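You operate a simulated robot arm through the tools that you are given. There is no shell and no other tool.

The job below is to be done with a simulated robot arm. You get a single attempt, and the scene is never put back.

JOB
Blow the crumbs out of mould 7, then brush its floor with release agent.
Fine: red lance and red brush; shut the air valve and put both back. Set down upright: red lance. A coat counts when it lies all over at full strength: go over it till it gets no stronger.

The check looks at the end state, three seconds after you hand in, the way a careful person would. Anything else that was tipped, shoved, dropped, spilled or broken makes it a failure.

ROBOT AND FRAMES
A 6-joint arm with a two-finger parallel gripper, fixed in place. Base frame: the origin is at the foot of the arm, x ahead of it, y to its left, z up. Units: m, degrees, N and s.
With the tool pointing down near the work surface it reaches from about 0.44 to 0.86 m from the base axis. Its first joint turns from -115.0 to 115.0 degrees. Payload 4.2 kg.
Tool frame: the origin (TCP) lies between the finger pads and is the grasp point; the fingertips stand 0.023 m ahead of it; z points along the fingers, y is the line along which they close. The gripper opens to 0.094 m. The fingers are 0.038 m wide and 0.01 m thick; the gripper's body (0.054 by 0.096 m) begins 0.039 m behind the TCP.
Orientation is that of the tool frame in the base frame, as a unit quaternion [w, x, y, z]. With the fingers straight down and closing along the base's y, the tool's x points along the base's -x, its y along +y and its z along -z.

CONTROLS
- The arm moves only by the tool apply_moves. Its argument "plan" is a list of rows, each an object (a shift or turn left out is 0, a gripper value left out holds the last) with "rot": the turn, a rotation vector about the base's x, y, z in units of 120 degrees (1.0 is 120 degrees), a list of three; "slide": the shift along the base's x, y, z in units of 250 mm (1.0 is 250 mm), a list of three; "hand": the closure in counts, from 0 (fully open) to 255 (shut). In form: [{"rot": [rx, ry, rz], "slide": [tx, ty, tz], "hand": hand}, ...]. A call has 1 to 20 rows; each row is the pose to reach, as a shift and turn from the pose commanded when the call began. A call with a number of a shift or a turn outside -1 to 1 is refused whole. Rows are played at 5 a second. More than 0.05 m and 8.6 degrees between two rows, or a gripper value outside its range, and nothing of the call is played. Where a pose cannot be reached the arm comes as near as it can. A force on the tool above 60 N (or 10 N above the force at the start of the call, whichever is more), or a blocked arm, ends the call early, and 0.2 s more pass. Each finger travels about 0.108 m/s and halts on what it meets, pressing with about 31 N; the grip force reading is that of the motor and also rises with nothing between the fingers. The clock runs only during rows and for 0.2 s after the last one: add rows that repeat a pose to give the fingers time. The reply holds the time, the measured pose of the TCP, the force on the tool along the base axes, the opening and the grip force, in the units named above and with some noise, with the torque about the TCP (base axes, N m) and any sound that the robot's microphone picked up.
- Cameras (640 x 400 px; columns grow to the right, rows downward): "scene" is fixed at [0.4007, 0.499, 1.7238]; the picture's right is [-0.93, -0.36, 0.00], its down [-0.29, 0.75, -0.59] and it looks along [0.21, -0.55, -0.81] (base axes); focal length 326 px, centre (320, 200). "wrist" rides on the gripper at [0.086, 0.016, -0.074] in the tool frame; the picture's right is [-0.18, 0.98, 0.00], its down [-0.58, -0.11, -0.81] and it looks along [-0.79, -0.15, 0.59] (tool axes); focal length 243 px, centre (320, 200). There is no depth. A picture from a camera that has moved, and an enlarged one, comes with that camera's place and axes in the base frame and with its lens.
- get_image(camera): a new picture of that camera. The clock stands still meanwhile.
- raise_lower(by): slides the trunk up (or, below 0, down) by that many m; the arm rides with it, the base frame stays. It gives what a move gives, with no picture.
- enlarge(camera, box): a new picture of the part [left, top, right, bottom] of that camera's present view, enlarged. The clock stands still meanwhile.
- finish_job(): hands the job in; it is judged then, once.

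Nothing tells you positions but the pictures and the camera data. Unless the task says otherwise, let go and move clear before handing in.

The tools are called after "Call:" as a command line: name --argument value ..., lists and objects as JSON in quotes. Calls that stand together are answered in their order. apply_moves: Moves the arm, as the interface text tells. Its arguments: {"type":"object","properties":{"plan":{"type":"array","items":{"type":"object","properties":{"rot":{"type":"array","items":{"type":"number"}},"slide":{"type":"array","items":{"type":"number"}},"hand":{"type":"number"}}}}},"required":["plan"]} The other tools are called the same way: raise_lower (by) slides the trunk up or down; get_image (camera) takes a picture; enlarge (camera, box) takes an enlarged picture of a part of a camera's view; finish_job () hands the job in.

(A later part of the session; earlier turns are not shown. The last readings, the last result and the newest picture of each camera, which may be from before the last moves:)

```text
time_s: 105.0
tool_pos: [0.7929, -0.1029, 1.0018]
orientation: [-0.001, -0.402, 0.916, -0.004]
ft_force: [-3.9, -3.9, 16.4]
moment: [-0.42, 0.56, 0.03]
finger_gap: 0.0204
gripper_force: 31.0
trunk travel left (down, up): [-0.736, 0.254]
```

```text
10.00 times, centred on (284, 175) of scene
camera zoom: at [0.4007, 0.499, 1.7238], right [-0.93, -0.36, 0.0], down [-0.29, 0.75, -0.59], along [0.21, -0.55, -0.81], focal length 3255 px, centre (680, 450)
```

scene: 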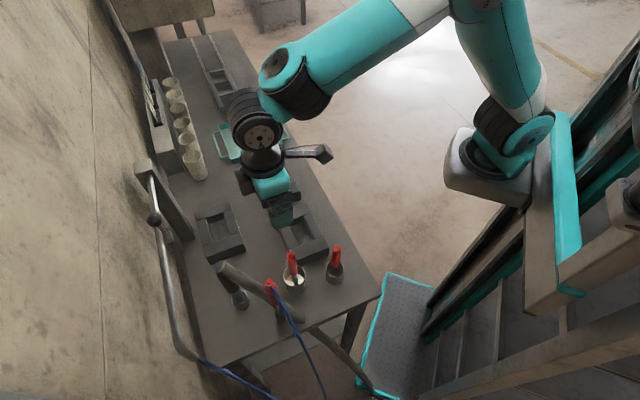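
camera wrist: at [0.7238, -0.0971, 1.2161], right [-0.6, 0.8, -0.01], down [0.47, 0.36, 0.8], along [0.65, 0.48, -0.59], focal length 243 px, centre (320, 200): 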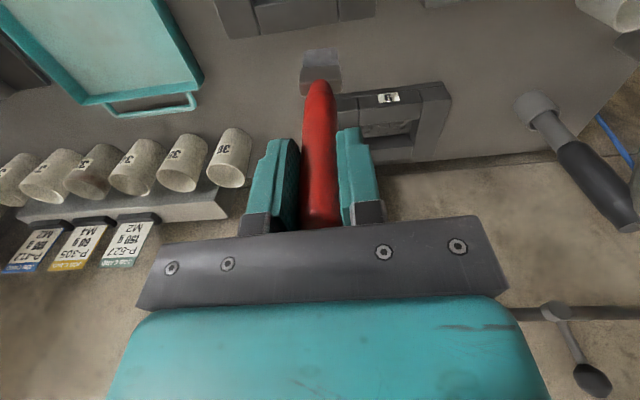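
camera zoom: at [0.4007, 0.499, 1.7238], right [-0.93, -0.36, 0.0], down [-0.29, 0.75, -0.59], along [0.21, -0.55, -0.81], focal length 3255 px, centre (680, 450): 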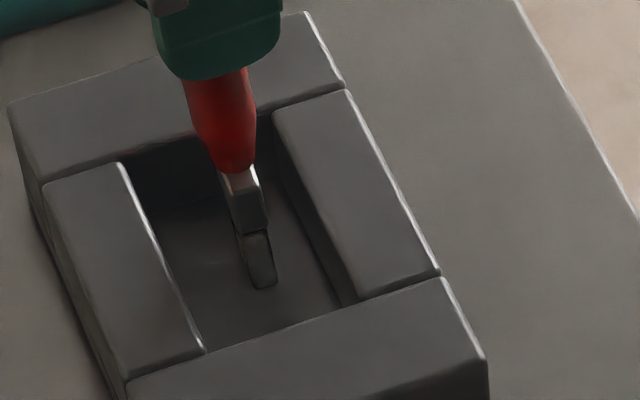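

Contact is a bit strong at 16 N. I'll lighten it and check whether any coat shows.

Call:
apply_moves --plan '[{"slide": [0, 0, 0.012]}, {"slide": [0, 0, 0.08]}, {"slide": [0, 0, 0.16]}, {"slide": [0, 0, 0.16]}]'

Call:
enlarge --camera "scene" --box '[260, 155, 308, 195]'

Call:
enlarge --camera "wrist" --box '[260, 0, 380, 110]'

```text
time_s: 106.0
tool_pos: [0.7916, -0.1017, 1.0435]
orientation: [0.0, -0.403, 0.915, -0.004]
ft_force: [0.5, -0.2, -0.3]
moment: [-0.02, 0.01, 0.01]
finger_gap: 0.0201
gripper_force: 31.3
trunk travel left (down, up): [-0.736, 0.254]
```

```text
10.00 times, centred on (284, 175) of scene
camera zoom: at [0.4007, 0.499, 1.7238], right [-0.93, -0.36, 0.0], down [-0.29, 0.75, -0.59], along [0.21, -0.55, -0.81], focal length 3255 px, centre (680, 450)
```

zoom: 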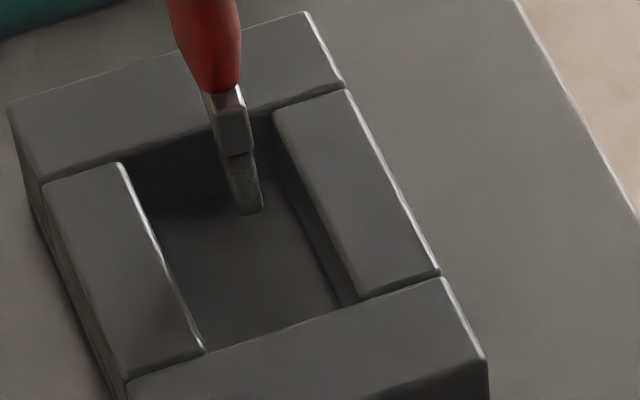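

```text
3.64 times, centred on (320, 55) of wrist
camera zoom: at [0.7219, -0.1531, 1.1178], right [-0.6, 0.8, -0.01], down [0.47, 0.36, 0.8], along [0.65, 0.48, -0.59], focal length 882 px, centre (320, 727)
```

zoom: 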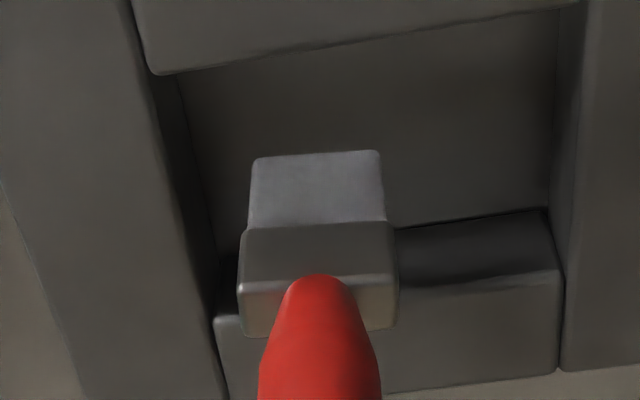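

Call:
enlarge --camera "scene" --box '[272, 168, 296, 192]'

Call:
get_image --camera "wrist"

Call:
enlarge --camera "scene" --box '[270, 250, 350, 300]'

```text
16.00 times, centred on (284, 180) of scene
camera zoom: at [0.4007, 0.499, 1.7238], right [-0.93, -0.36, 0.0], down [-0.29, 0.75, -0.59], along [0.21, -0.55, -0.81], focal length 5208 px, centre (896, 520)
```

zoom: 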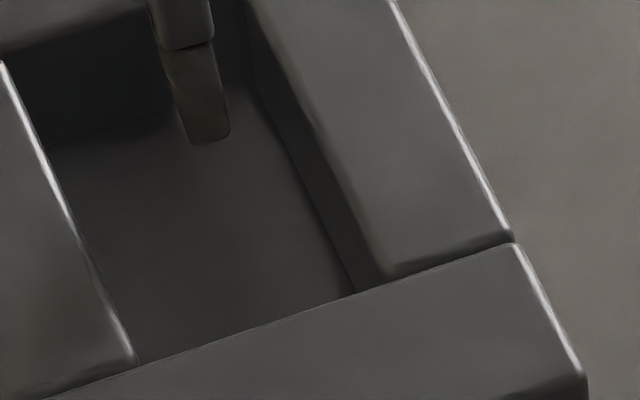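

```text
taken
camera wrist: at [0.7219, -0.1531, 1.1178], right [-0.6, 0.8, -0.01], down [0.47, 0.36, 0.8], along [0.65, 0.48, -0.59], focal length 243 px, centre (320, 200)
```

wrist: 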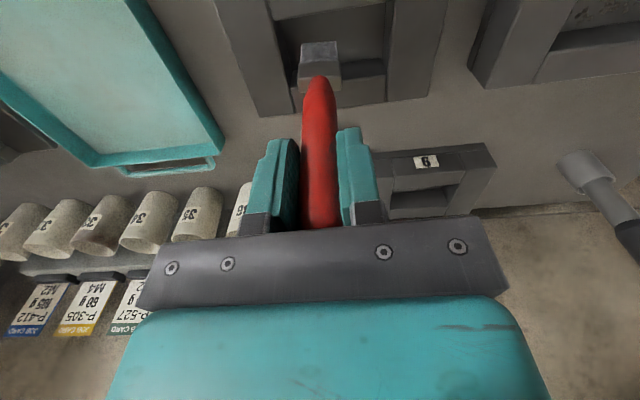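

```text
8.00 times, centred on (310, 275) of scene
camera zoom: at [0.4007, 0.499, 1.7238], right [-0.93, -0.36, 0.0], down [-0.29, 0.75, -0.59], along [0.21, -0.55, -0.81], focal length 2604 px, centre (400, -400)
```

zoom: 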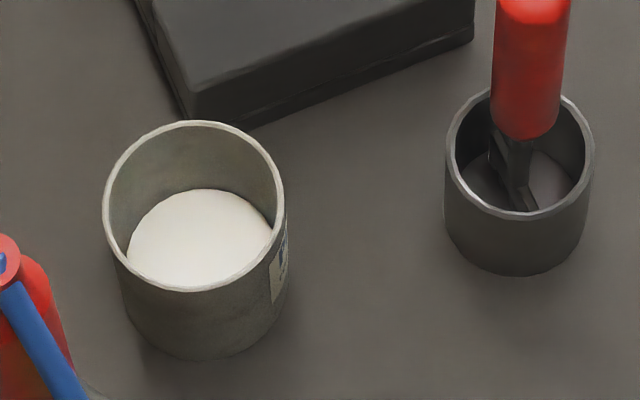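

No obvious coat yet. I'll make several light strokes lengthwise along the recess, which also load the grip less, and compare.

Call:
apply_moves --plan '[{"slide": [0.004, 0.004, -0.1]}, {"slide": [0.004, 0.004, -0.15]}, {"slide": [0.004, 0.004, -0.157]}, {"slide": [-0.038, 0.046, -0.157]}, {"slide": [-0.08, 0.088, -0.157]}, {"slide": [-0.122, 0.13, -0.157]}, {"slide": [-0.08, 0.088, -0.157]}, {"slide": [-0.038, 0.046, -0.157]}, {"slide": [0.004, 0.004, -0.157]}, {"slide": [-0.038, 0.046, -0.157]}, {"slide": [-0.08, 0.088, -0.157]}, {"slide": [-0.122, 0.13, -0.157]}, {"slide": [-0.08, 0.088, -0.157]}, {"slide": [-0.038, 0.046, -0.157]}, {"slide": [0.004, 0.004, -0.157]}]'

Call:
enlarge --camera "scene" --box '[260, 155, 308, 195]'

```text
time_s: 109.2
tool_pos: [0.7957, -0.0992, 1.0026]
orientation: [0.001, -0.403, 0.915, -0.005]
ft_force: [-0.7, -0.1, -0.4]
moment: [0.0, 0.0, 0.03]
finger_gap: 0.0202
gripper_force: 30.8
trunk travel left (down, up): [-0.736, 0.254]
```

```text
10.00 times, centred on (284, 175) of scene
camera zoom: at [0.4007, 0.499, 1.7238], right [-0.93, -0.36, 0.0], down [-0.29, 0.75, -0.59], along [0.21, -0.55, -0.81], focal length 3255 px, centre (680, 450)
```

zoom: 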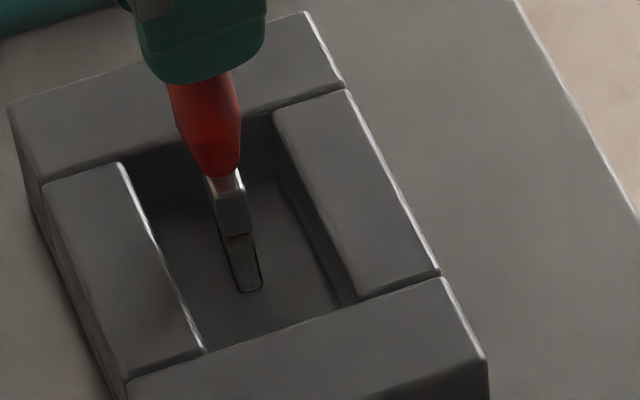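

Call:
apply_moves --plan '[{"slide": [0, 0, -0.006]}, {"slide": [0, 0, -0.01]}, {"slide": [0, 0, -0.01]}]'

Call:
apply_moves --plan '[{"slide": [0, 0, -0.004]}, {"slide": [0, 0, -0.006]}, {"slide": [0, 0, -0.006]}]'

```text
time_s: 110.0
tool_pos: [0.7951, -0.0986, 1.0017]
orientation: [0.001, -0.403, 0.915, -0.004]
ft_force: [-0.8, 0.6, 12.4]
moment: [0.16, 0.13, -0.02]
finger_gap: 0.0202
gripper_force: 31.6
trunk travel left (down, up): [-0.736, 0.254]
```

```text
time_s: 110.8
tool_pos: [0.7948, -0.099, 1.0014]
orientation: [0.001, -0.402, 0.915, -0.005]
ft_force: [4.3, 0.9, 22.4]
moment: [0.29, -0.36, -0.01]
finger_gap: 0.02
gripper_force: 30.9
trunk travel left (down, up): [-0.736, 0.254]
```

Call:
apply_moves --plan '[{"slide": [0, 0, 0.008]}, {"slide": [-0.042, 0.042, 0.008]}, {"slide": [-0.084, 0.084, 0.008]}, {"slide": [-0.126, 0.126, 0.008]}, {"slide": [-0.084, 0.084, 0.008]}, {"slide": [-0.042, 0.042, 0.008]}, {"slide": [0, 0, 0.008]}, {"slide": [-0.042, 0.042, 0.008]}, {"slide": [-0.084, 0.084, 0.008]}, {"slide": [-0.126, 0.126, 0.008]}, {"slide": [-0.084, 0.084, 0.008]}, {"slide": [-0.042, 0.042, 0.008]}, {"slide": [0, 0, 0.008]}]'

Call:
enlarge --camera "scene" --box '[260, 155, 308, 195]'

Call:
enlarge --camera "wrist" --box '[260, 0, 380, 110]'

```text
time_s: 113.7
tool_pos: [0.7936, -0.0986, 1.0013]
orientation: [0.0, -0.403, 0.915, -0.004]
ft_force: [-2.0, 2.1, 7.4]
moment: [0.38, 0.26, 0.01]
finger_gap: 0.0201
gripper_force: 31.5
trunk travel left (down, up): [-0.736, 0.254]
```

```text
10.00 times, centred on (284, 175) of scene
camera zoom: at [0.4007, 0.499, 1.7238], right [-0.93, -0.36, 0.0], down [-0.29, 0.75, -0.59], along [0.21, -0.55, -0.81], focal length 3255 px, centre (680, 450)
```

zoom: 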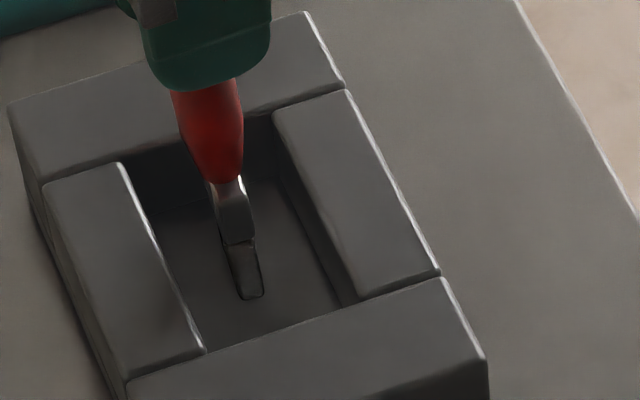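

```text
3.64 times, centred on (320, 55) of wrist
camera zoom: at [0.7238, -0.1502, 1.0766], right [-0.6, 0.8, -0.01], down [0.47, 0.36, 0.81], along [0.65, 0.48, -0.59], focal length 882 px, centre (320, 727)
```

zoom: 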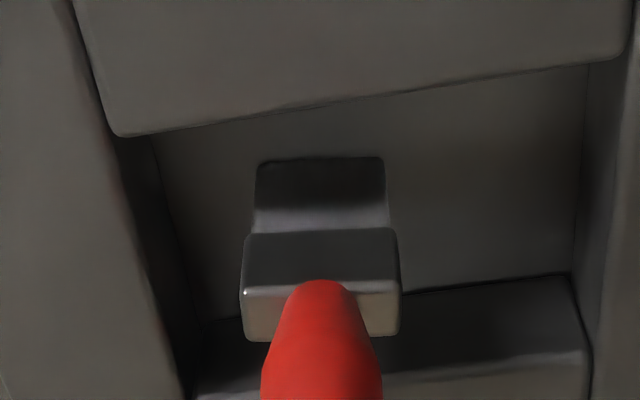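

I'll lift off and compare the floor with the earlier clean picture.

Call:
apply_moves --plan '[{"slide": [-0.04, 0.04, 0.1]}, {"slide": [-0.06, 0.06, 0.26]}, {"slide": [0.02, 0.14, 0.4]}, {"slide": [0.1, 0.22, 0.44]}, {"slide": [0.16, 0.28, 0.44]}, {"slide": [0.16, 0.28, 0.44]}]'

Call:
enlarge --camera "scene" --box '[240, 155, 320, 205]'

Call:
get_image --camera "wrist"

Call:
enlarge --camera "wrist" --box '[220, 0, 400, 110]'

```text
time_s: 115.0
tool_pos: [0.8353, -0.0298, 1.1082]
orientation: [0.0, -0.402, 0.916, -0.005]
ft_force: [0.2, -0.1, -0.2]
moment: [0.01, -0.02, 0.02]
finger_gap: 0.02
gripper_force: 31.0
trunk travel left (down, up): [-0.736, 0.254]
```

```text
8.00 times, centred on (280, 180) of scene
camera zoom: at [0.4007, 0.499, 1.7238], right [-0.93, -0.36, 0.0], down [-0.29, 0.75, -0.59], along [0.21, -0.55, -0.81], focal length 2604 px, centre (640, 360)
```

zoom: 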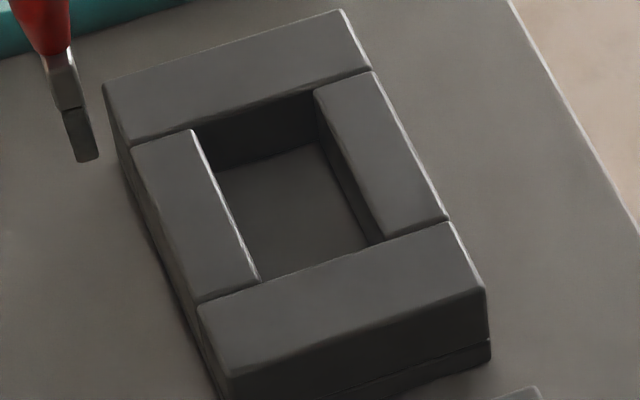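

```text
taken
camera wrist: at [0.766, -0.0815, 1.1838], right [-0.6, 0.8, -0.01], down [0.47, 0.36, 0.8], along [0.65, 0.48, -0.59], focal length 243 px, centre (320, 200)
```

wrist: 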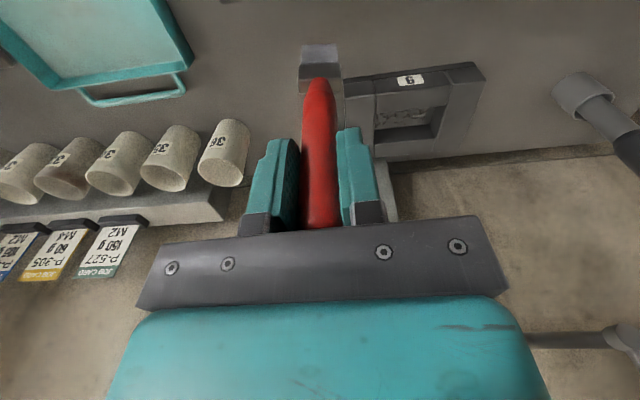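

```text
3.56 times, centred on (310, 55) of wrist
camera zoom: at [0.766, -0.0815, 1.1838], right [-0.6, 0.8, -0.01], down [0.47, 0.36, 0.8], along [0.65, 0.48, -0.59], focal length 863 px, centre (356, 716)
```

zoom: 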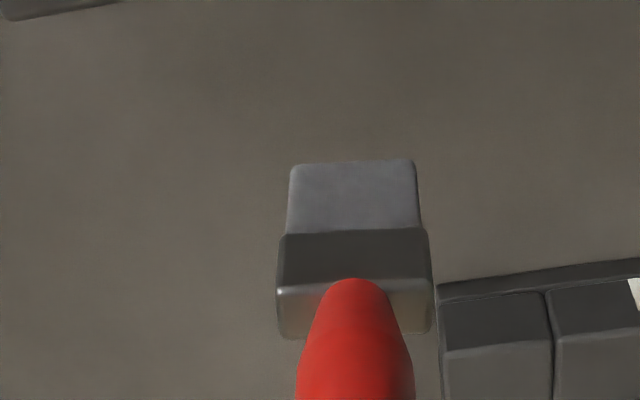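

Nothing has been laid down: the floor looks just as it did before. I'll view the floor close up from the side with the wrist camera to be sure.

Call:
apply_moves --plan '[{"slide": [-0.1, 0, 0.04]}, {"slide": [-0.24, 0, 0.04]}, {"slide": [-0.38, -0.02, 0.04]}, {"slide": [-0.52, -0.04, 0.04]}, {"slide": [-0.63, -0.05, 0.04]}, {"slide": [-0.63, -0.05, 0.04]}]'

Call:
get_image --camera "wrist"

Call:
enlarge --camera "wrist" --box '[130, 0, 290, 130]'

```text
time_s: 116.5
tool_pos: [0.6796, -0.0415, 1.1229]
orientation: [-0.001, -0.403, 0.915, -0.003]
ft_force: [-0.2, -0.2, -0.7]
moment: [-0.03, -0.01, 0.03]
finger_gap: 0.0199
gripper_force: 31.2
trunk travel left (down, up): [-0.736, 0.254]
```

```text
taken
camera wrist: at [0.6108, -0.0941, 1.1964], right [-0.6, 0.8, -0.01], down [0.47, 0.36, 0.81], along [0.65, 0.48, -0.59], focal length 243 px, centre (320, 200)
```

wrist: 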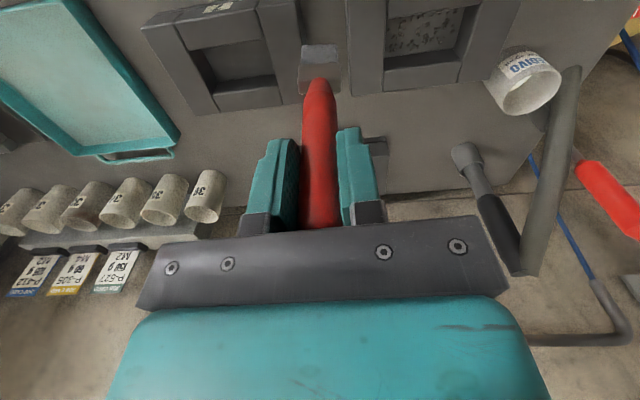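

```text
3.08 times, centred on (210, 65) of wrist
camera zoom: at [0.6108, -0.0941, 1.1964], right [-0.6, 0.8, -0.01], down [0.47, 0.36, 0.81], along [0.65, 0.48, -0.59], focal length 746 px, centre (658, 615)
```

zoom: 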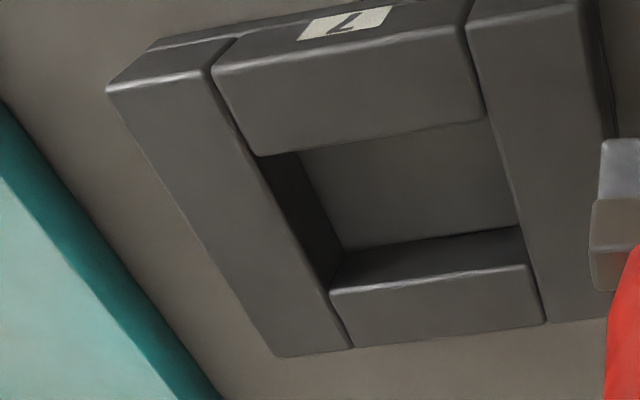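

Confirmed: mould 7's floor is clean but uncoated, so the brush wasn't loaded. I'll take it back to the pot and dip it properly.

Call:
apply_moves --plan '[{"slide": [-0.05, 0.14, 0]}, {"slide": [-0.11, 0.28, 0]}, {"slide": [-0.16, 0.42, 0]}, {"slide": [-0.22, 0.56, 0]}, {"slide": [-0.27, 0.7, 0]}, {"slide": [-0.33, 0.84, 0]}, {"slide": [-0.375, 0.98, 0]}, {"slide": [-0.375, 0.98, 0]}]'

Call:
enlarge --camera "scene" --box '[260, 220, 340, 300]'

Call:
enlarge --camera "wrist" --box '[270, 0, 370, 110]'

```text
time_s: 118.2
tool_pos: [0.5855, 0.2032, 1.1193]
orientation: [0.0, -0.403, 0.915, -0.003]
ft_force: [-0.6, 0.2, -0.4]
moment: [0.01, 0.0, 0.0]
finger_gap: 0.0201
gripper_force: 31.3
trunk travel left (down, up): [-0.736, 0.254]
```

```text
5.00 times, centred on (300, 260) of scene
camera zoom: at [0.4007, 0.499, 1.7238], right [-0.93, -0.36, 0.0], down [-0.29, 0.75, -0.59], along [0.21, -0.55, -0.81], focal length 1627 px, centre (420, -100)
```

zoom: 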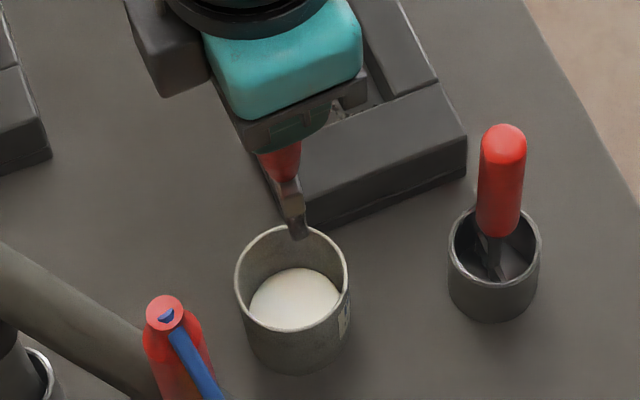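

```text
3.64 times, centred on (320, 55) of wrist
camera zoom: at [0.5147, 0.1501, 1.1948], right [-0.6, 0.8, -0.01], down [0.47, 0.36, 0.8], along [0.65, 0.48, -0.59], focal length 882 px, centre (320, 727)
```

zoom: 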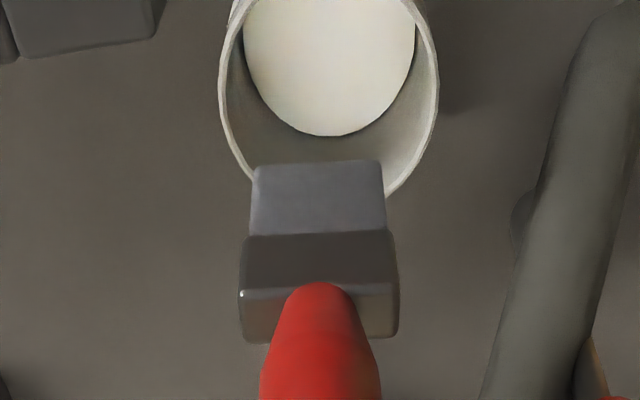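

Call:
apply_moves --plan '[{"slide": [0, 0, -0.12]}, {"slide": [0, 0, -0.24]}, {"slide": [0, 0, -0.34]}, {"slide": [0, 0, -0.41]}, {"slide": [0, 0, -0.435]}, {"slide": [0, 0, -0.435]}]'

Call:
enlarge --camera "scene" --box '[260, 220, 340, 300]'

```text
time_s: 119.7
tool_pos: [0.5836, 0.203, 1.0139]
orientation: [0.0, -0.403, 0.915, -0.004]
ft_force: [-0.5, 0.3, -0.2]
moment: [0.0, -0.01, 0.02]
finger_gap: 0.02
gripper_force: 31.6
trunk travel left (down, up): [-0.736, 0.254]
```

```text
5.00 times, centred on (300, 260) of scene
camera zoom: at [0.4007, 0.499, 1.7238], right [-0.93, -0.36, 0.0], down [-0.29, 0.75, -0.59], along [0.21, -0.55, -0.81], focal length 1627 px, centre (420, -100)
```

zoom: 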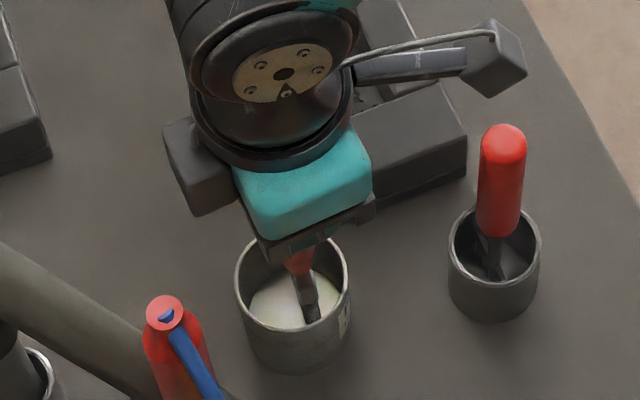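

Call:
apply_moves --plan '[{"slide": [0.004, 0, -0.012]}, {"slide": [0.004, 0, -0.024]}, {"slide": [0.004, 0, -0.024]}]'

Call:
enlarge --camera "scene" --box '[276, 260, 316, 300]'

Call:
apply_moves --plan '[{"slide": [0, 0, -0.012]}, {"slide": [0, 0, -0.02]}, {"slide": [0, 0, -0.02]}]'

Call:
enlarge --camera "scene" --box '[276, 260, 316, 300]'

```text
time_s: 120.5
tool_pos: [0.5841, 0.2023, 1.0074]
orientation: [0.0, -0.402, 0.916, -0.004]
ft_force: [0.8, 0.0, -0.5]
moment: [0.0, 0.02, 0.0]
finger_gap: 0.0197
gripper_force: 31.7
trunk travel left (down, up): [-0.736, 0.254]
```

```text
10.00 times, centred on (296, 280) of scene
camera zoom: at [0.4007, 0.499, 1.7238], right [-0.93, -0.36, 0.0], down [-0.29, 0.75, -0.59], along [0.21, -0.55, -0.81], focal length 3255 px, centre (560, -600)
```

zoom: 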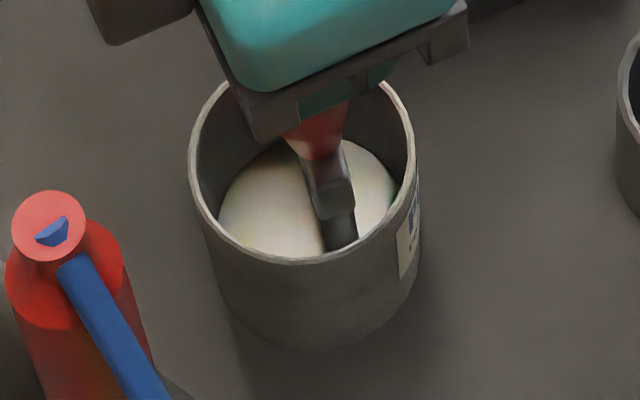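

```text
time_s: 121.2
tool_pos: [0.5848, 0.2021, 1.0046]
orientation: [0.002, -0.403, 0.915, -0.003]
ft_force: [0.6, -0.6, 26.0]
moment: [0.12, -0.01, 0.01]
finger_gap: 0.0205
gripper_force: 30.9
trunk travel left (down, up): [-0.736, 0.254]
```

```text
10.00 times, centred on (296, 280) of scene
camera zoom: at [0.4007, 0.499, 1.7238], right [-0.93, -0.36, 0.0], down [-0.29, 0.75, -0.59], along [0.21, -0.55, -0.81], focal length 3255 px, centre (560, -600)
```

zoom: 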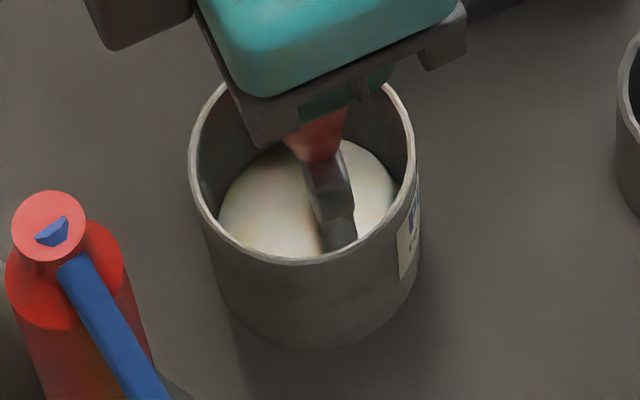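

The bristles are on the pot bottom. I'll ease up slightly, soak with a small swirl, then lift out slowly.

Call:
apply_moves --plan '[{"slide": [0, 0, 0.016]}, {"slide": [0.01, 0.01, 0.02]}, {"slide": [-0.01, 0.01, 0.02]}, {"slide": [-0.01, -0.01, 0.02]}, {"slide": [0.01, -0.01, 0.02]}, {"slide": [0, 0, 0.02]}, {"slide": [0, 0, 0.02]}, {"slide": [0, 0, 0.02]}, {"slide": [0, 0, 0.05]}, {"slide": [0, 0, 0.1]}, {"slide": [0, 0, 0.16]}, {"slide": [0, 0, 0.22]}, {"slide": [0, 0, 0.28]}, {"slide": [0, 0, 0.28]}]'

Call:
enlarge --camera "scene" --box '[266, 245, 316, 295]'

Call:
enlarge --camera "wrist" --box '[270, 0, 370, 110]'

```text
time_s: 124.2
tool_pos: [0.5863, 0.2034, 1.0738]
orientation: [0.0, -0.402, 0.915, -0.004]
ft_force: [0.7, 0.4, -1.3]
moment: [0.0, 0.0, 0.01]
finger_gap: 0.0199
gripper_force: 30.8
trunk travel left (down, up): [-0.736, 0.254]
```

```text
8.00 times, centred on (291, 270) of scene
camera zoom: at [0.4007, 0.499, 1.7238], right [-0.93, -0.36, 0.0], down [-0.29, 0.75, -0.59], along [0.21, -0.55, -0.81], focal length 2604 px, centre (552, -360)
```

zoom: 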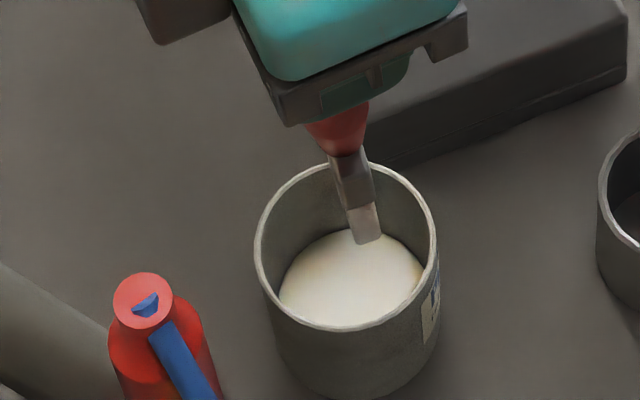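

```text
3.64 times, centred on (320, 55) of wrist
camera zoom: at [0.5157, 0.1506, 1.1488], right [-0.6, 0.8, -0.01], down [0.47, 0.36, 0.8], along [0.65, 0.48, -0.59], focal length 882 px, centre (320, 727)
```

zoom: 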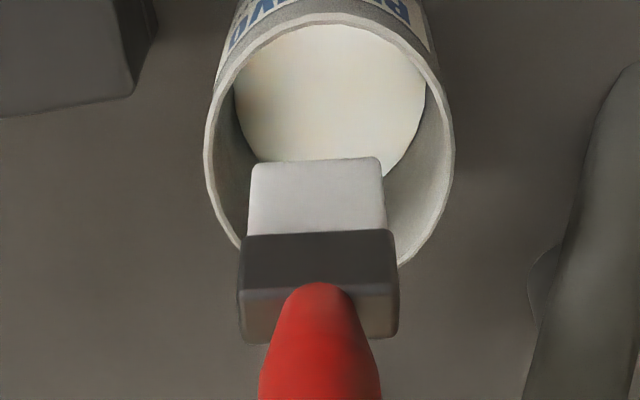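

The bristles are now white and loaded. I let it drip over the pot, then carry it along the lane to mould 7.

Call:
apply_moves --plan '[{"slide": [0, 0, 0]}, {"slide": [0, 0, 0]}, {"slide": [0, 0, 0]}, {"slide": [0, 0, 0]}, {"slide": [0, 0, 0]}, {"slide": [0, 0, 0.12]}, {"slide": [0, 0, 0.24]}, {"slide": [0.08, 0.04, 0.26]}, {"slide": [0.17, 0.06, 0.26]}, {"slide": [0.29, -0.06, 0.26]}, {"slide": [0.41, -0.18, 0.26]}, {"slide": [0.53, -0.3, 0.26]}, {"slide": [0.65, -0.42, 0.26]}, {"slide": [0.77, -0.56, 0.26]}, {"slide": [0.9, -0.7, 0.26]}, {"slide": [0.87, -0.84, 0.26]}, {"slide": [0.82, -0.99, 0.26]}, {"slide": [0.82, -0.99, 0.26]}]'

Call:
apply_moves --plan '[{"slide": [-0.03, -0.08, 0]}, {"slide": [-0.06, -0.155, -0.03]}, {"slide": [-0.06, -0.155, -0.15]}, {"slide": [-0.06, -0.155, -0.27]}, {"slide": [-0.06, -0.155, -0.38]}, {"slide": [-0.06, -0.155, -0.44]}, {"slide": [-0.06, -0.155, -0.44]}]'

Call:
enlarge --camera "scene" --box '[260, 155, 308, 195]'

Call:
get_image --camera "scene"

```text
time_s: 128.1
tool_pos: [0.7865, -0.0454, 1.1368]
orientation: [0.0, -0.403, 0.915, -0.004]
ft_force: [0.2, 0.3, 0.0]
moment: [0.0, -0.02, -0.01]
finger_gap: 0.0202
gripper_force: 30.6
trunk travel left (down, up): [-0.736, 0.254]
```

```text
time_s: 129.7
tool_pos: [0.7751, -0.0858, 1.0265]
orientation: [0.0, -0.403, 0.915, -0.003]
ft_force: [0.0, 0.0, -0.8]
moment: [-0.01, 0.04, -0.02]
finger_gap: 0.02
gripper_force: 31.1
trunk travel left (down, up): [-0.736, 0.254]
```

```text
10.00 times, centred on (284, 175) of scene
camera zoom: at [0.4007, 0.499, 1.7238], right [-0.93, -0.36, 0.0], down [-0.29, 0.75, -0.59], along [0.21, -0.55, -0.81], focal length 3255 px, centre (680, 450)
```

zoom: 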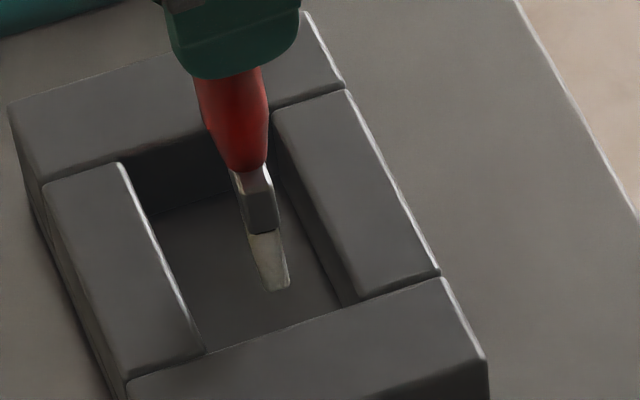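

```text
taken
```

scene: 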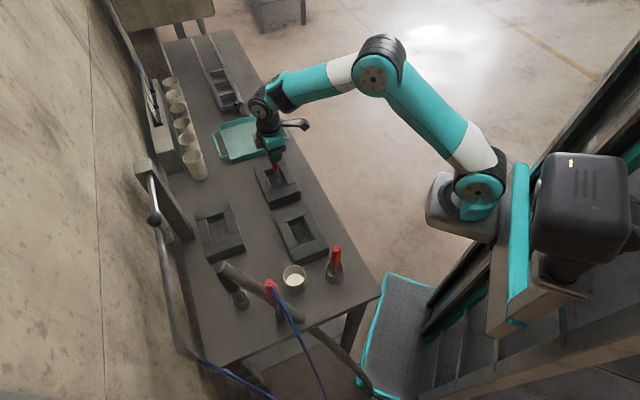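

Call:
apply_moves --plan '[{"slide": [0.02, 0.02, -0.04]}, {"slide": [0.02, 0.02, -0.08]}, {"slide": [0.02, 0.02, -0.09]}, {"slide": [0.02, 0.02, -0.09]}]'

Call:
apply_moves --plan '[{"slide": [0, 0, -0.006]}, {"slide": [0, 0, -0.008]}, {"slide": [0, 0, -0.008]}]'

Call:
enlarge --camera "scene" --box '[260, 155, 308, 195]'

```text
time_s: 130.7
tool_pos: [0.7807, -0.0793, 1.0053]
orientation: [0.0, -0.402, 0.916, -0.004]
ft_force: [0.2, 0.2, -0.1]
moment: [-0.04, -0.02, -0.03]
finger_gap: 0.02
gripper_force: 31.1
trunk travel left (down, up): [-0.736, 0.254]
```

```text
time_s: 131.4
tool_pos: [0.7784, -0.0791, 1.0029]
orientation: [0.0, -0.403, 0.915, -0.004]
ft_force: [-0.3, 0.3, -0.3]
moment: [0.01, 0.01, 0.03]
finger_gap: 0.02
gripper_force: 30.7
trunk travel left (down, up): [-0.736, 0.254]
```

```text
10.00 times, centred on (284, 175) of scene
camera zoom: at [0.4007, 0.499, 1.7238], right [-0.93, -0.36, 0.0], down [-0.29, 0.75, -0.59], along [0.21, -0.55, -0.81], focal length 3255 px, centre (680, 450)
```

zoom: 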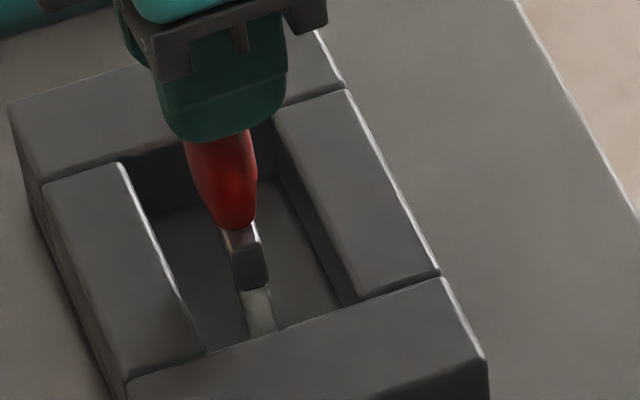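

Call:
apply_moves --plan '[{"slide": [0, 0, -0.005]}, {"slide": [0, 0, -0.005]}]'

Call:
apply_moves --plan '[{"slide": [0, 0, -0.004]}, {"slide": [0, 0, -0.004]}]'

```text
time_s: 132.1
tool_pos: [0.7803, -0.0801, 1.0024]
orientation: [0.0, -0.403, 0.915, -0.004]
ft_force: [0.0, 0.1, -1.1]
moment: [-0.01, -0.05, -0.02]
finger_gap: 0.02
gripper_force: 31.3
trunk travel left (down, up): [-0.736, 0.254]
```

```text
time_s: 132.7
tool_pos: [0.78, -0.0796, 1.0014]
orientation: [0.0, -0.403, 0.915, -0.004]
ft_force: [0.2, -1.2, -0.4]
moment: [-0.02, -0.03, 0.0]
finger_gap: 0.0198
gripper_force: 31.7
trunk travel left (down, up): [-0.736, 0.254]
```

Call:
apply_moves --plan '[{"slide": [0, 0, -0.004]}, {"slide": [0, 0, -0.004]}]'

Call:
apply_moves --plan '[{"slide": [0, 0, -0.004]}, {"slide": [0, 0, -0.004]}]'

Call:
apply_moves --plan '[{"slide": [0, 0, -0.004]}, {"slide": [0, 0, -0.004]}]'

```text
time_s: 133.2
tool_pos: [0.7798, -0.0804, 1.0008]
orientation: [0.002, -0.404, 0.915, -0.003]
ft_force: [0.5, 0.9, 5.8]
moment: [0.02, 0.05, -0.01]
finger_gap: 0.0202
gripper_force: 31.1
trunk travel left (down, up): [-0.736, 0.254]
```

```text
time_s: 133.8
tool_pos: [0.7785, -0.0789, 1.0004]
orientation: [0.001, -0.402, 0.915, -0.006]
ft_force: [2.0, 0.4, 14.4]
moment: [0.09, -0.24, -0.04]
finger_gap: 0.0201
gripper_force: 31.2
trunk travel left (down, up): [-0.736, 0.254]
```

```text
time_s: 134.4
tool_pos: [0.7788, -0.0784, 0.9999]
orientation: [0.001, -0.403, 0.915, -0.005]
ft_force: [2.2, -1.5, 27.3]
moment: [0.04, -0.15, -0.04]
finger_gap: 0.0202
gripper_force: 31.3
trunk travel left (down, up): [-0.736, 0.254]
```

Floor contact is at about 1.001. I ease to about 6 N and make the first lengthwise strokes down the middle.

Call:
apply_moves --plan '[{"slide": [0, 0, 0.008]}, {"slide": [0.04, -0.04, 0.008]}, {"slide": [0.08, -0.08, 0.008]}, {"slide": [0.044, -0.044, 0.008]}, {"slide": [0.008, -0.008, 0.008]}, {"slide": [-0.028, 0.028, 0.008]}, {"slide": [-0.064, 0.064, 0.008]}, {"slide": [-0.028, 0.028, 0.008]}, {"slide": [0.008, -0.008, 0.008]}, {"slide": [0.044, -0.044, 0.008]}, {"slide": [0.08, -0.08, 0.008]}]'

Call:
enlarge --camera "scene" --box '[260, 155, 308, 195]'

Call:
enlarge --camera "wrist" --box '[240, 0, 420, 110]'

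```text
time_s: 136.8
tool_pos: [0.7996, -0.0975, 0.9999]
orientation: [-0.001, -0.403, 0.915, -0.004]
ft_force: [-1.8, 1.5, 5.9]
moment: [0.32, 0.18, 0.03]
finger_gap: 0.0203
gripper_force: 31.0
trunk travel left (down, up): [-0.736, 0.254]
```

```text
10.00 times, centred on (284, 175) of scene
camera zoom: at [0.4007, 0.499, 1.7238], right [-0.93, -0.36, 0.0], down [-0.29, 0.75, -0.59], along [0.21, -0.55, -0.81], focal length 3255 px, centre (680, 450)
```

zoom: 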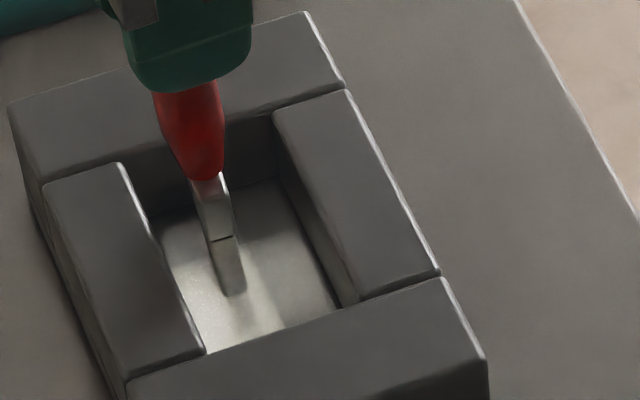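

```text
3.56 times, centred on (330, 55) of wrist
camera zoom: at [0.7298, -0.1494, 1.0743], right [-0.6, 0.8, -0.01], down [0.47, 0.36, 0.81], along [0.65, 0.48, -0.59], focal length 863 px, centre (284, 716)
```

zoom: 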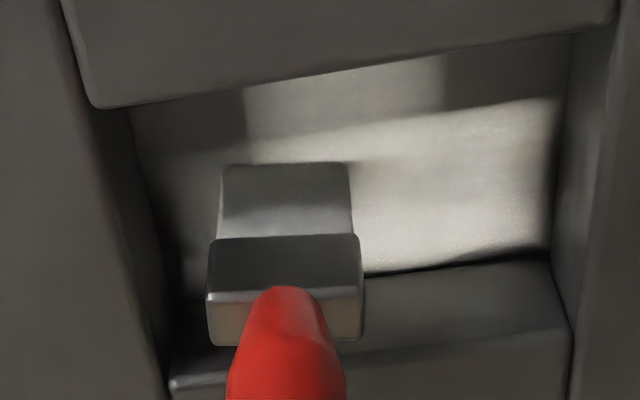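

A white coat is building. I continue with strokes across the robot-side part of the floor.

Call:
apply_moves --plan '[{"slide": [-0.0226, -0.0226, 0]}, {"slide": [-0.0588, 0.0136, 0]}, {"slide": [-0.095, 0.0498, 0]}, {"slide": [-0.131, 0.086, 0]}, {"slide": [-0.167, 0.122, 0]}, {"slide": [-0.19, 0.0995, 0]}, {"slide": [-0.154, 0.0634, 0]}, {"slide": [-0.1176, 0.0272, 0]}, {"slide": [-0.0814, -0.009, 0]}, {"slide": [-0.0452, -0.0452, 0]}]'

Call:
enlarge --camera "scene" --box '[260, 155, 308, 195]'

Call:
enlarge --camera "wrist" --box '[240, 0, 420, 110]'

```text
time_s: 139.1
tool_pos: [0.787, -0.1106, 1.0001]
orientation: [-0.001, -0.403, 0.915, -0.004]
ft_force: [0.1, -0.1, -1.2]
moment: [0.0, 0.0, 0.01]
finger_gap: 0.0202
gripper_force: 31.1
trunk travel left (down, up): [-0.736, 0.254]
```

```text
10.00 times, centred on (284, 175) of scene
camera zoom: at [0.4007, 0.499, 1.7238], right [-0.93, -0.36, 0.0], down [-0.29, 0.75, -0.59], along [0.21, -0.55, -0.81], focal length 3255 px, centre (680, 450)
```

zoom: 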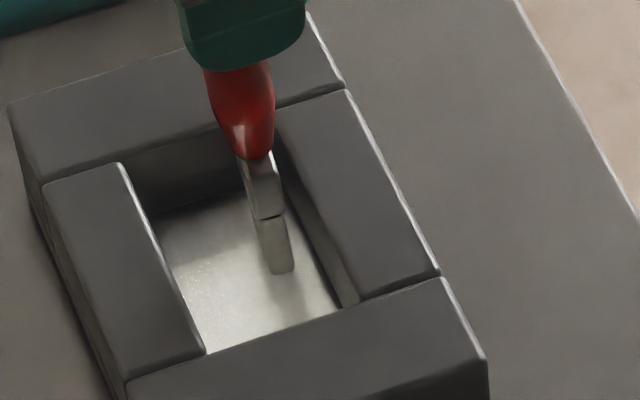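

```text
3.56 times, centred on (330, 55) of wrist
camera zoom: at [0.718, -0.1629, 1.0749], right [-0.6, 0.8, -0.01], down [0.47, 0.36, 0.8], along [0.65, 0.48, -0.59], focal length 863 px, centre (284, 716)
```

zoom: 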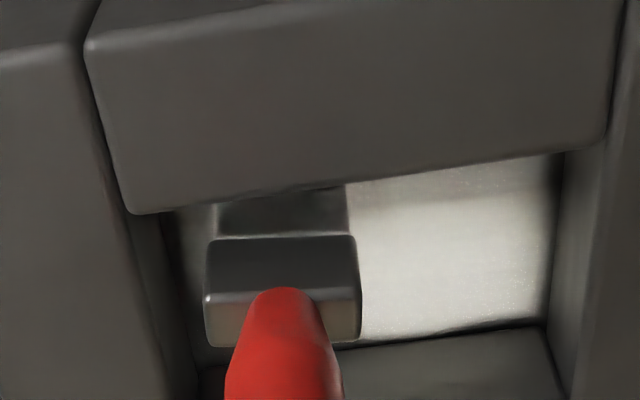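

Very good coverage; only the far end strips remain. I lower 1 mm and cover both ends.

Call:
apply_moves --plan '[{"slide": [0.0269, -0.0269, -0.004]}, {"slide": [0.0476, -0.0062, -0.004]}, {"slide": [0.0683, 0.0145, -0.004]}, {"slide": [0.089, 0.0352, -0.004]}, {"slide": [0.0683, 0.0145, -0.004]}, {"slide": [0.0476, -0.0062, -0.004]}, {"slide": [0.0269, -0.0269, -0.004]}, {"slide": [-0.0096, 0.0096, -0.004]}, {"slide": [-0.0461, 0.0461, -0.004]}, {"slide": [-0.0826, 0.0826, -0.004]}, {"slide": [-0.119, 0.119, -0.004]}, {"slide": [-0.1556, 0.1556, -0.004]}, {"slide": [-0.1349, 0.1763, -0.004]}, {"slide": [-0.1142, 0.197, -0.004]}, {"slide": [-0.0935, 0.2177, -0.004]}]'

Call:
enlarge --camera "scene" --box '[260, 155, 308, 195]'

Call:
enlarge --camera "wrist" --box '[200, 0, 420, 130]'

```text
time_s: 142.2
tool_pos: [0.7651, -0.0562, 0.9974]
orientation: [0.0, -0.402, 0.916, -0.004]
ft_force: [8.0, -15.9, 5.7]
moment: [-1.59, -0.7, 0.18]
finger_gap: 0.0236
gripper_force: 30.9
trunk travel left (down, up): [-0.736, 0.254]
```

```text
10.00 times, centred on (284, 175) of scene
camera zoom: at [0.4007, 0.499, 1.7238], right [-0.93, -0.36, 0.0], down [-0.29, 0.75, -0.59], along [0.21, -0.55, -0.81], focal length 3255 px, centre (680, 450)
```

zoom: 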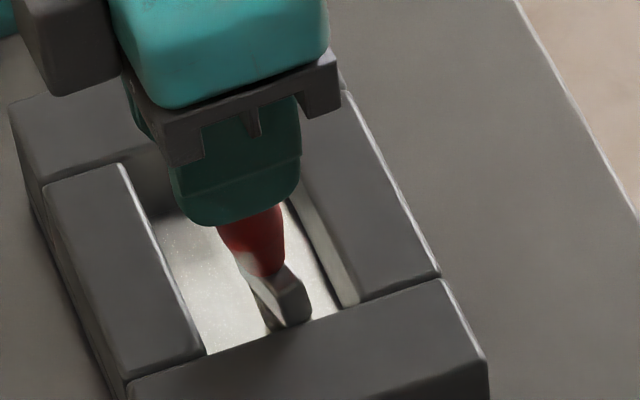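

```text
2.91 times, centred on (310, 65) of wrist
camera zoom: at [0.6949, -0.1082, 1.0731], right [-0.6, 0.8, -0.01], down [0.47, 0.36, 0.81], along [0.65, 0.48, -0.59], focal length 706 px, centre (349, 593)
```

zoom: 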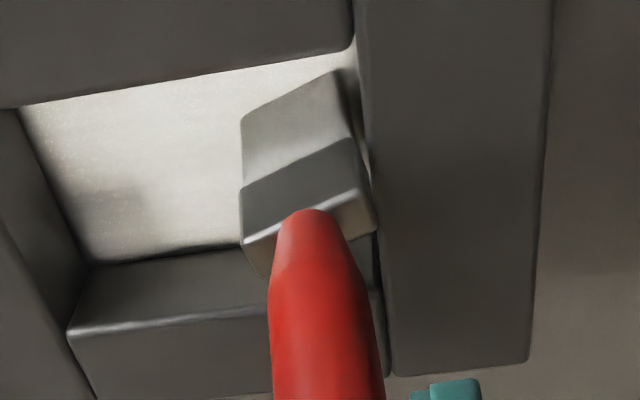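

The brush pressed against the end wall and twisted slightly in the grip. I'll relieve that and lift to inspect.

Call:
apply_moves --plan '[{"slide": [0.02, -0.02, 0]}, {"slide": [0.04, -0.04, 0.01]}, {"slide": [0.05, -0.05, 0.06]}, {"slide": [0.05, -0.05, 0.2]}, {"slide": [0.05, -0.05, 0.32]}, {"slide": [0.05, -0.05, 0.32]}]'

Call:
enlarge --camera "scene" --box '[260, 140, 308, 195]'

Call:
get_image --camera "wrist"

Call:
enlarge --camera "wrist" --box '[220, 0, 420, 120]'

```text
time_s: 143.7
tool_pos: [0.777, -0.0683, 1.0793]
orientation: [-0.001, -0.403, 0.915, -0.004]
ft_force: [0.5, 0.3, -0.2]
moment: [0.01, 0.0, 0.03]
finger_gap: 0.0202
gripper_force: 30.6
trunk travel left (down, up): [-0.736, 0.254]
```

```text
7.27 times, centred on (284, 168) of scene
camera zoom: at [0.4007, 0.499, 1.7238], right [-0.93, -0.36, 0.0], down [-0.29, 0.75, -0.59], along [0.21, -0.55, -0.81], focal length 2367 px, centre (582, 436)
```

zoom: 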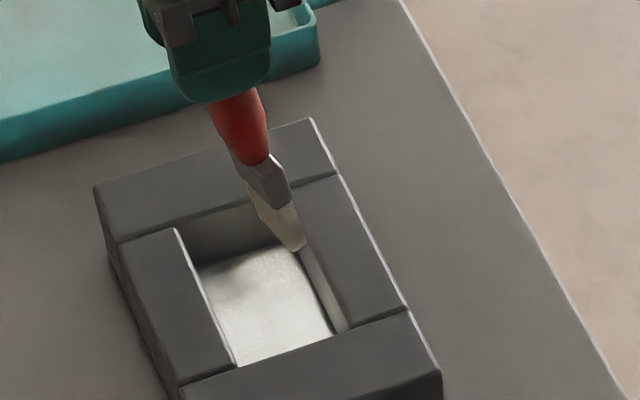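

```text
taken
camera wrist: at [0.7066, -0.1205, 1.1551], right [-0.6, 0.8, -0.01], down [0.47, 0.36, 0.8], along [0.65, 0.48, -0.59], focal length 243 px, centre (320, 200)
```

wrist: 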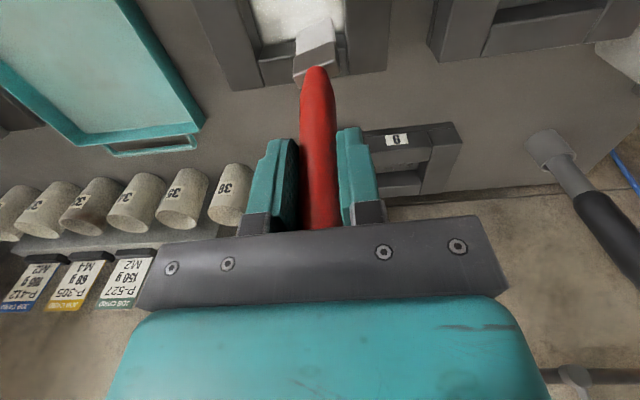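

```text
3.20 times, centred on (320, 60) of wrist
camera zoom: at [0.7066, -0.1205, 1.1551], right [-0.6, 0.8, -0.01], down [0.47, 0.36, 0.8], along [0.65, 0.48, -0.59], focal length 776 px, centre (320, 648)
```

zoom: 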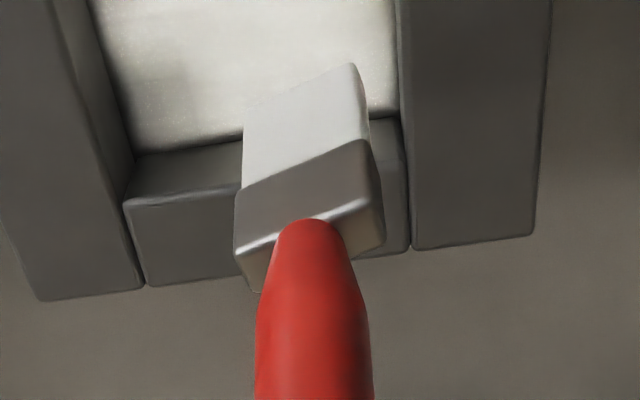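

Call:
apply_moves --plan '[{"slide": [-0.1, 0.03, 0.08]}, {"slide": [-0.24, 0.07, 0.16]}, {"slide": [-0.39, 0.11, 0.17]}, {"slide": [-0.39, 0.11, 0.17]}]'

Call:
enlarge --camera "wrist" --box '[130, 0, 330, 130]'

Call:
enlarge --camera "scene" --box '[260, 155, 308, 195]'

```text
time_s: 144.7
tool_pos: [0.6778, -0.0404, 1.1188]
orientation: [0.0, -0.403, 0.915, -0.004]
ft_force: [0.2, 1.1, -0.8]
moment: [-0.02, 0.03, 0.0]
finger_gap: 0.0201
gripper_force: 31.1
trunk travel left (down, up): [-0.736, 0.254]
```

```text
3.08 times, centred on (230, 65) of wrist
camera zoom: at [0.6083, -0.0927, 1.1943], right [-0.6, 0.8, -0.01], down [0.47, 0.36, 0.81], along [0.65, 0.48, -0.59], focal length 746 px, centre (597, 615)
```

zoom: 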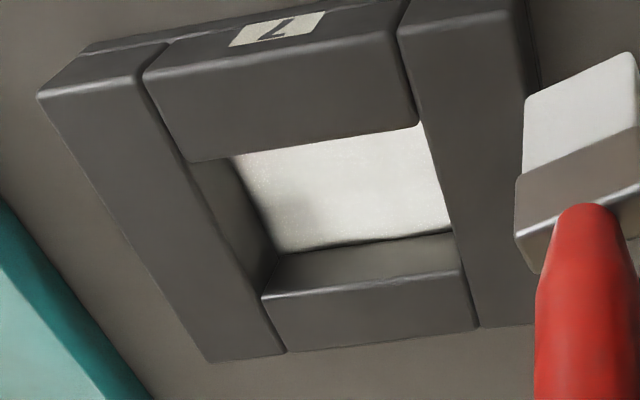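

```text
10.00 times, centred on (284, 175) of scene
camera zoom: at [0.4007, 0.499, 1.7238], right [-0.93, -0.36, 0.0], down [-0.29, 0.75, -0.59], along [0.21, -0.55, -0.81], focal length 3255 px, centre (680, 450)
```

zoom: 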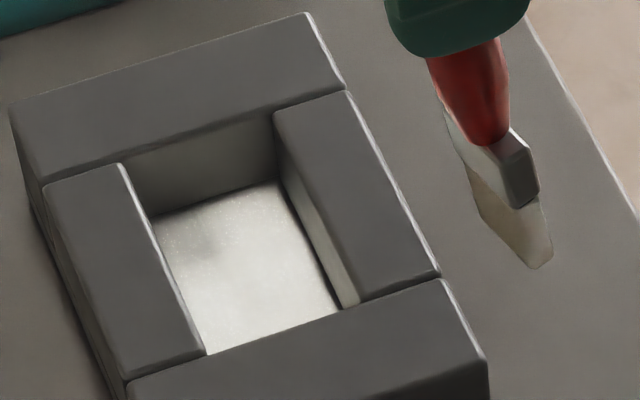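

The coat covers the floor, with one weaker patch towards the tray end. I'll turn and tilt the tool so the twisted bristles are square again, then view.

Call:
apply_moves --plan '[{"rot": [0, 0, -0.055]}, {"rot": [0, 0, -0.11]}, {"rot": [0, 0, -0.167]}, {"rot": [0, 0, -0.167]}]'

Call:
apply_moves --plan '[{"rot": [0.022, -0.022, 0]}, {"rot": [0.0436, -0.0436, 0]}, {"rot": [0.0436, -0.0436, 0]}]'

Call:
get_image --camera "wrist"

Call:
enlarge --camera "scene" --box '[260, 140, 330, 195]'

```text
time_s: 145.7
tool_pos: [0.6798, -0.0418, 1.1197]
orientation: [0.0, -0.237, 0.972, -0.004]
ft_force: [0.3, 0.1, -0.4]
moment: [0.0, 0.0, 0.01]
finger_gap: 0.0198
gripper_force: 30.8
trunk travel left (down, up): [-0.736, 0.254]
```

```text
time_s: 146.4
tool_pos: [0.6787, -0.041, 1.1211]
orientation: [0.054, -0.237, 0.97, 0.03]
ft_force: [-0.3, -0.3, -0.5]
moment: [-0.02, 0.01, 0.01]
finger_gap: 0.02
gripper_force: 31.2
trunk travel left (down, up): [-0.736, 0.254]
```

```text
taken
camera wrist: at [0.5891, -0.0717, 1.1854], right [-0.29, 0.96, 0.05], down [0.49, 0.1, 0.87], along [0.82, 0.28, -0.5], focal length 243 px, centre (320, 200)
```

wrist: 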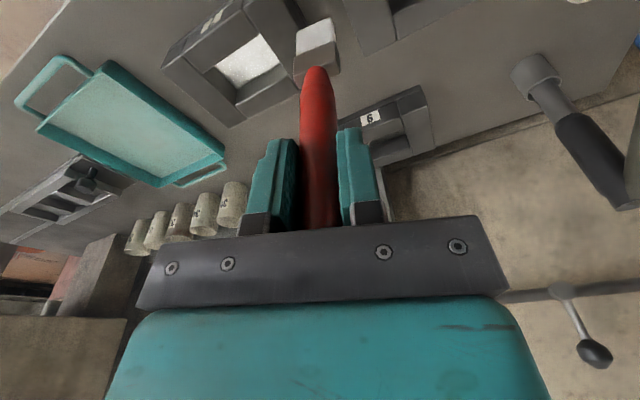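

```text
7.27 times, centred on (295, 168) of scene
camera zoom: at [0.4007, 0.499, 1.7238], right [-0.93, -0.36, 0.0], down [-0.29, 0.75, -0.59], along [0.21, -0.55, -0.81], focal length 2367 px, centre (502, 436)
```

zoom: 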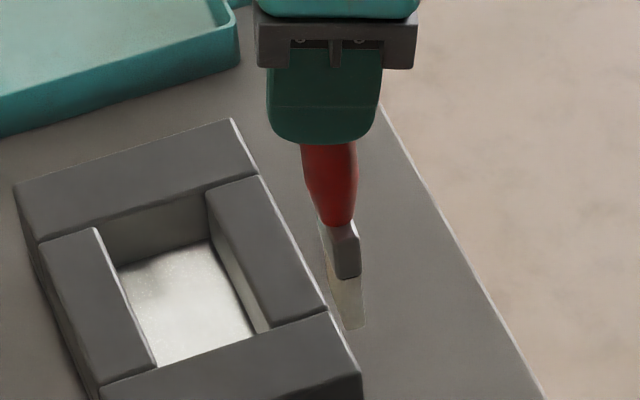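

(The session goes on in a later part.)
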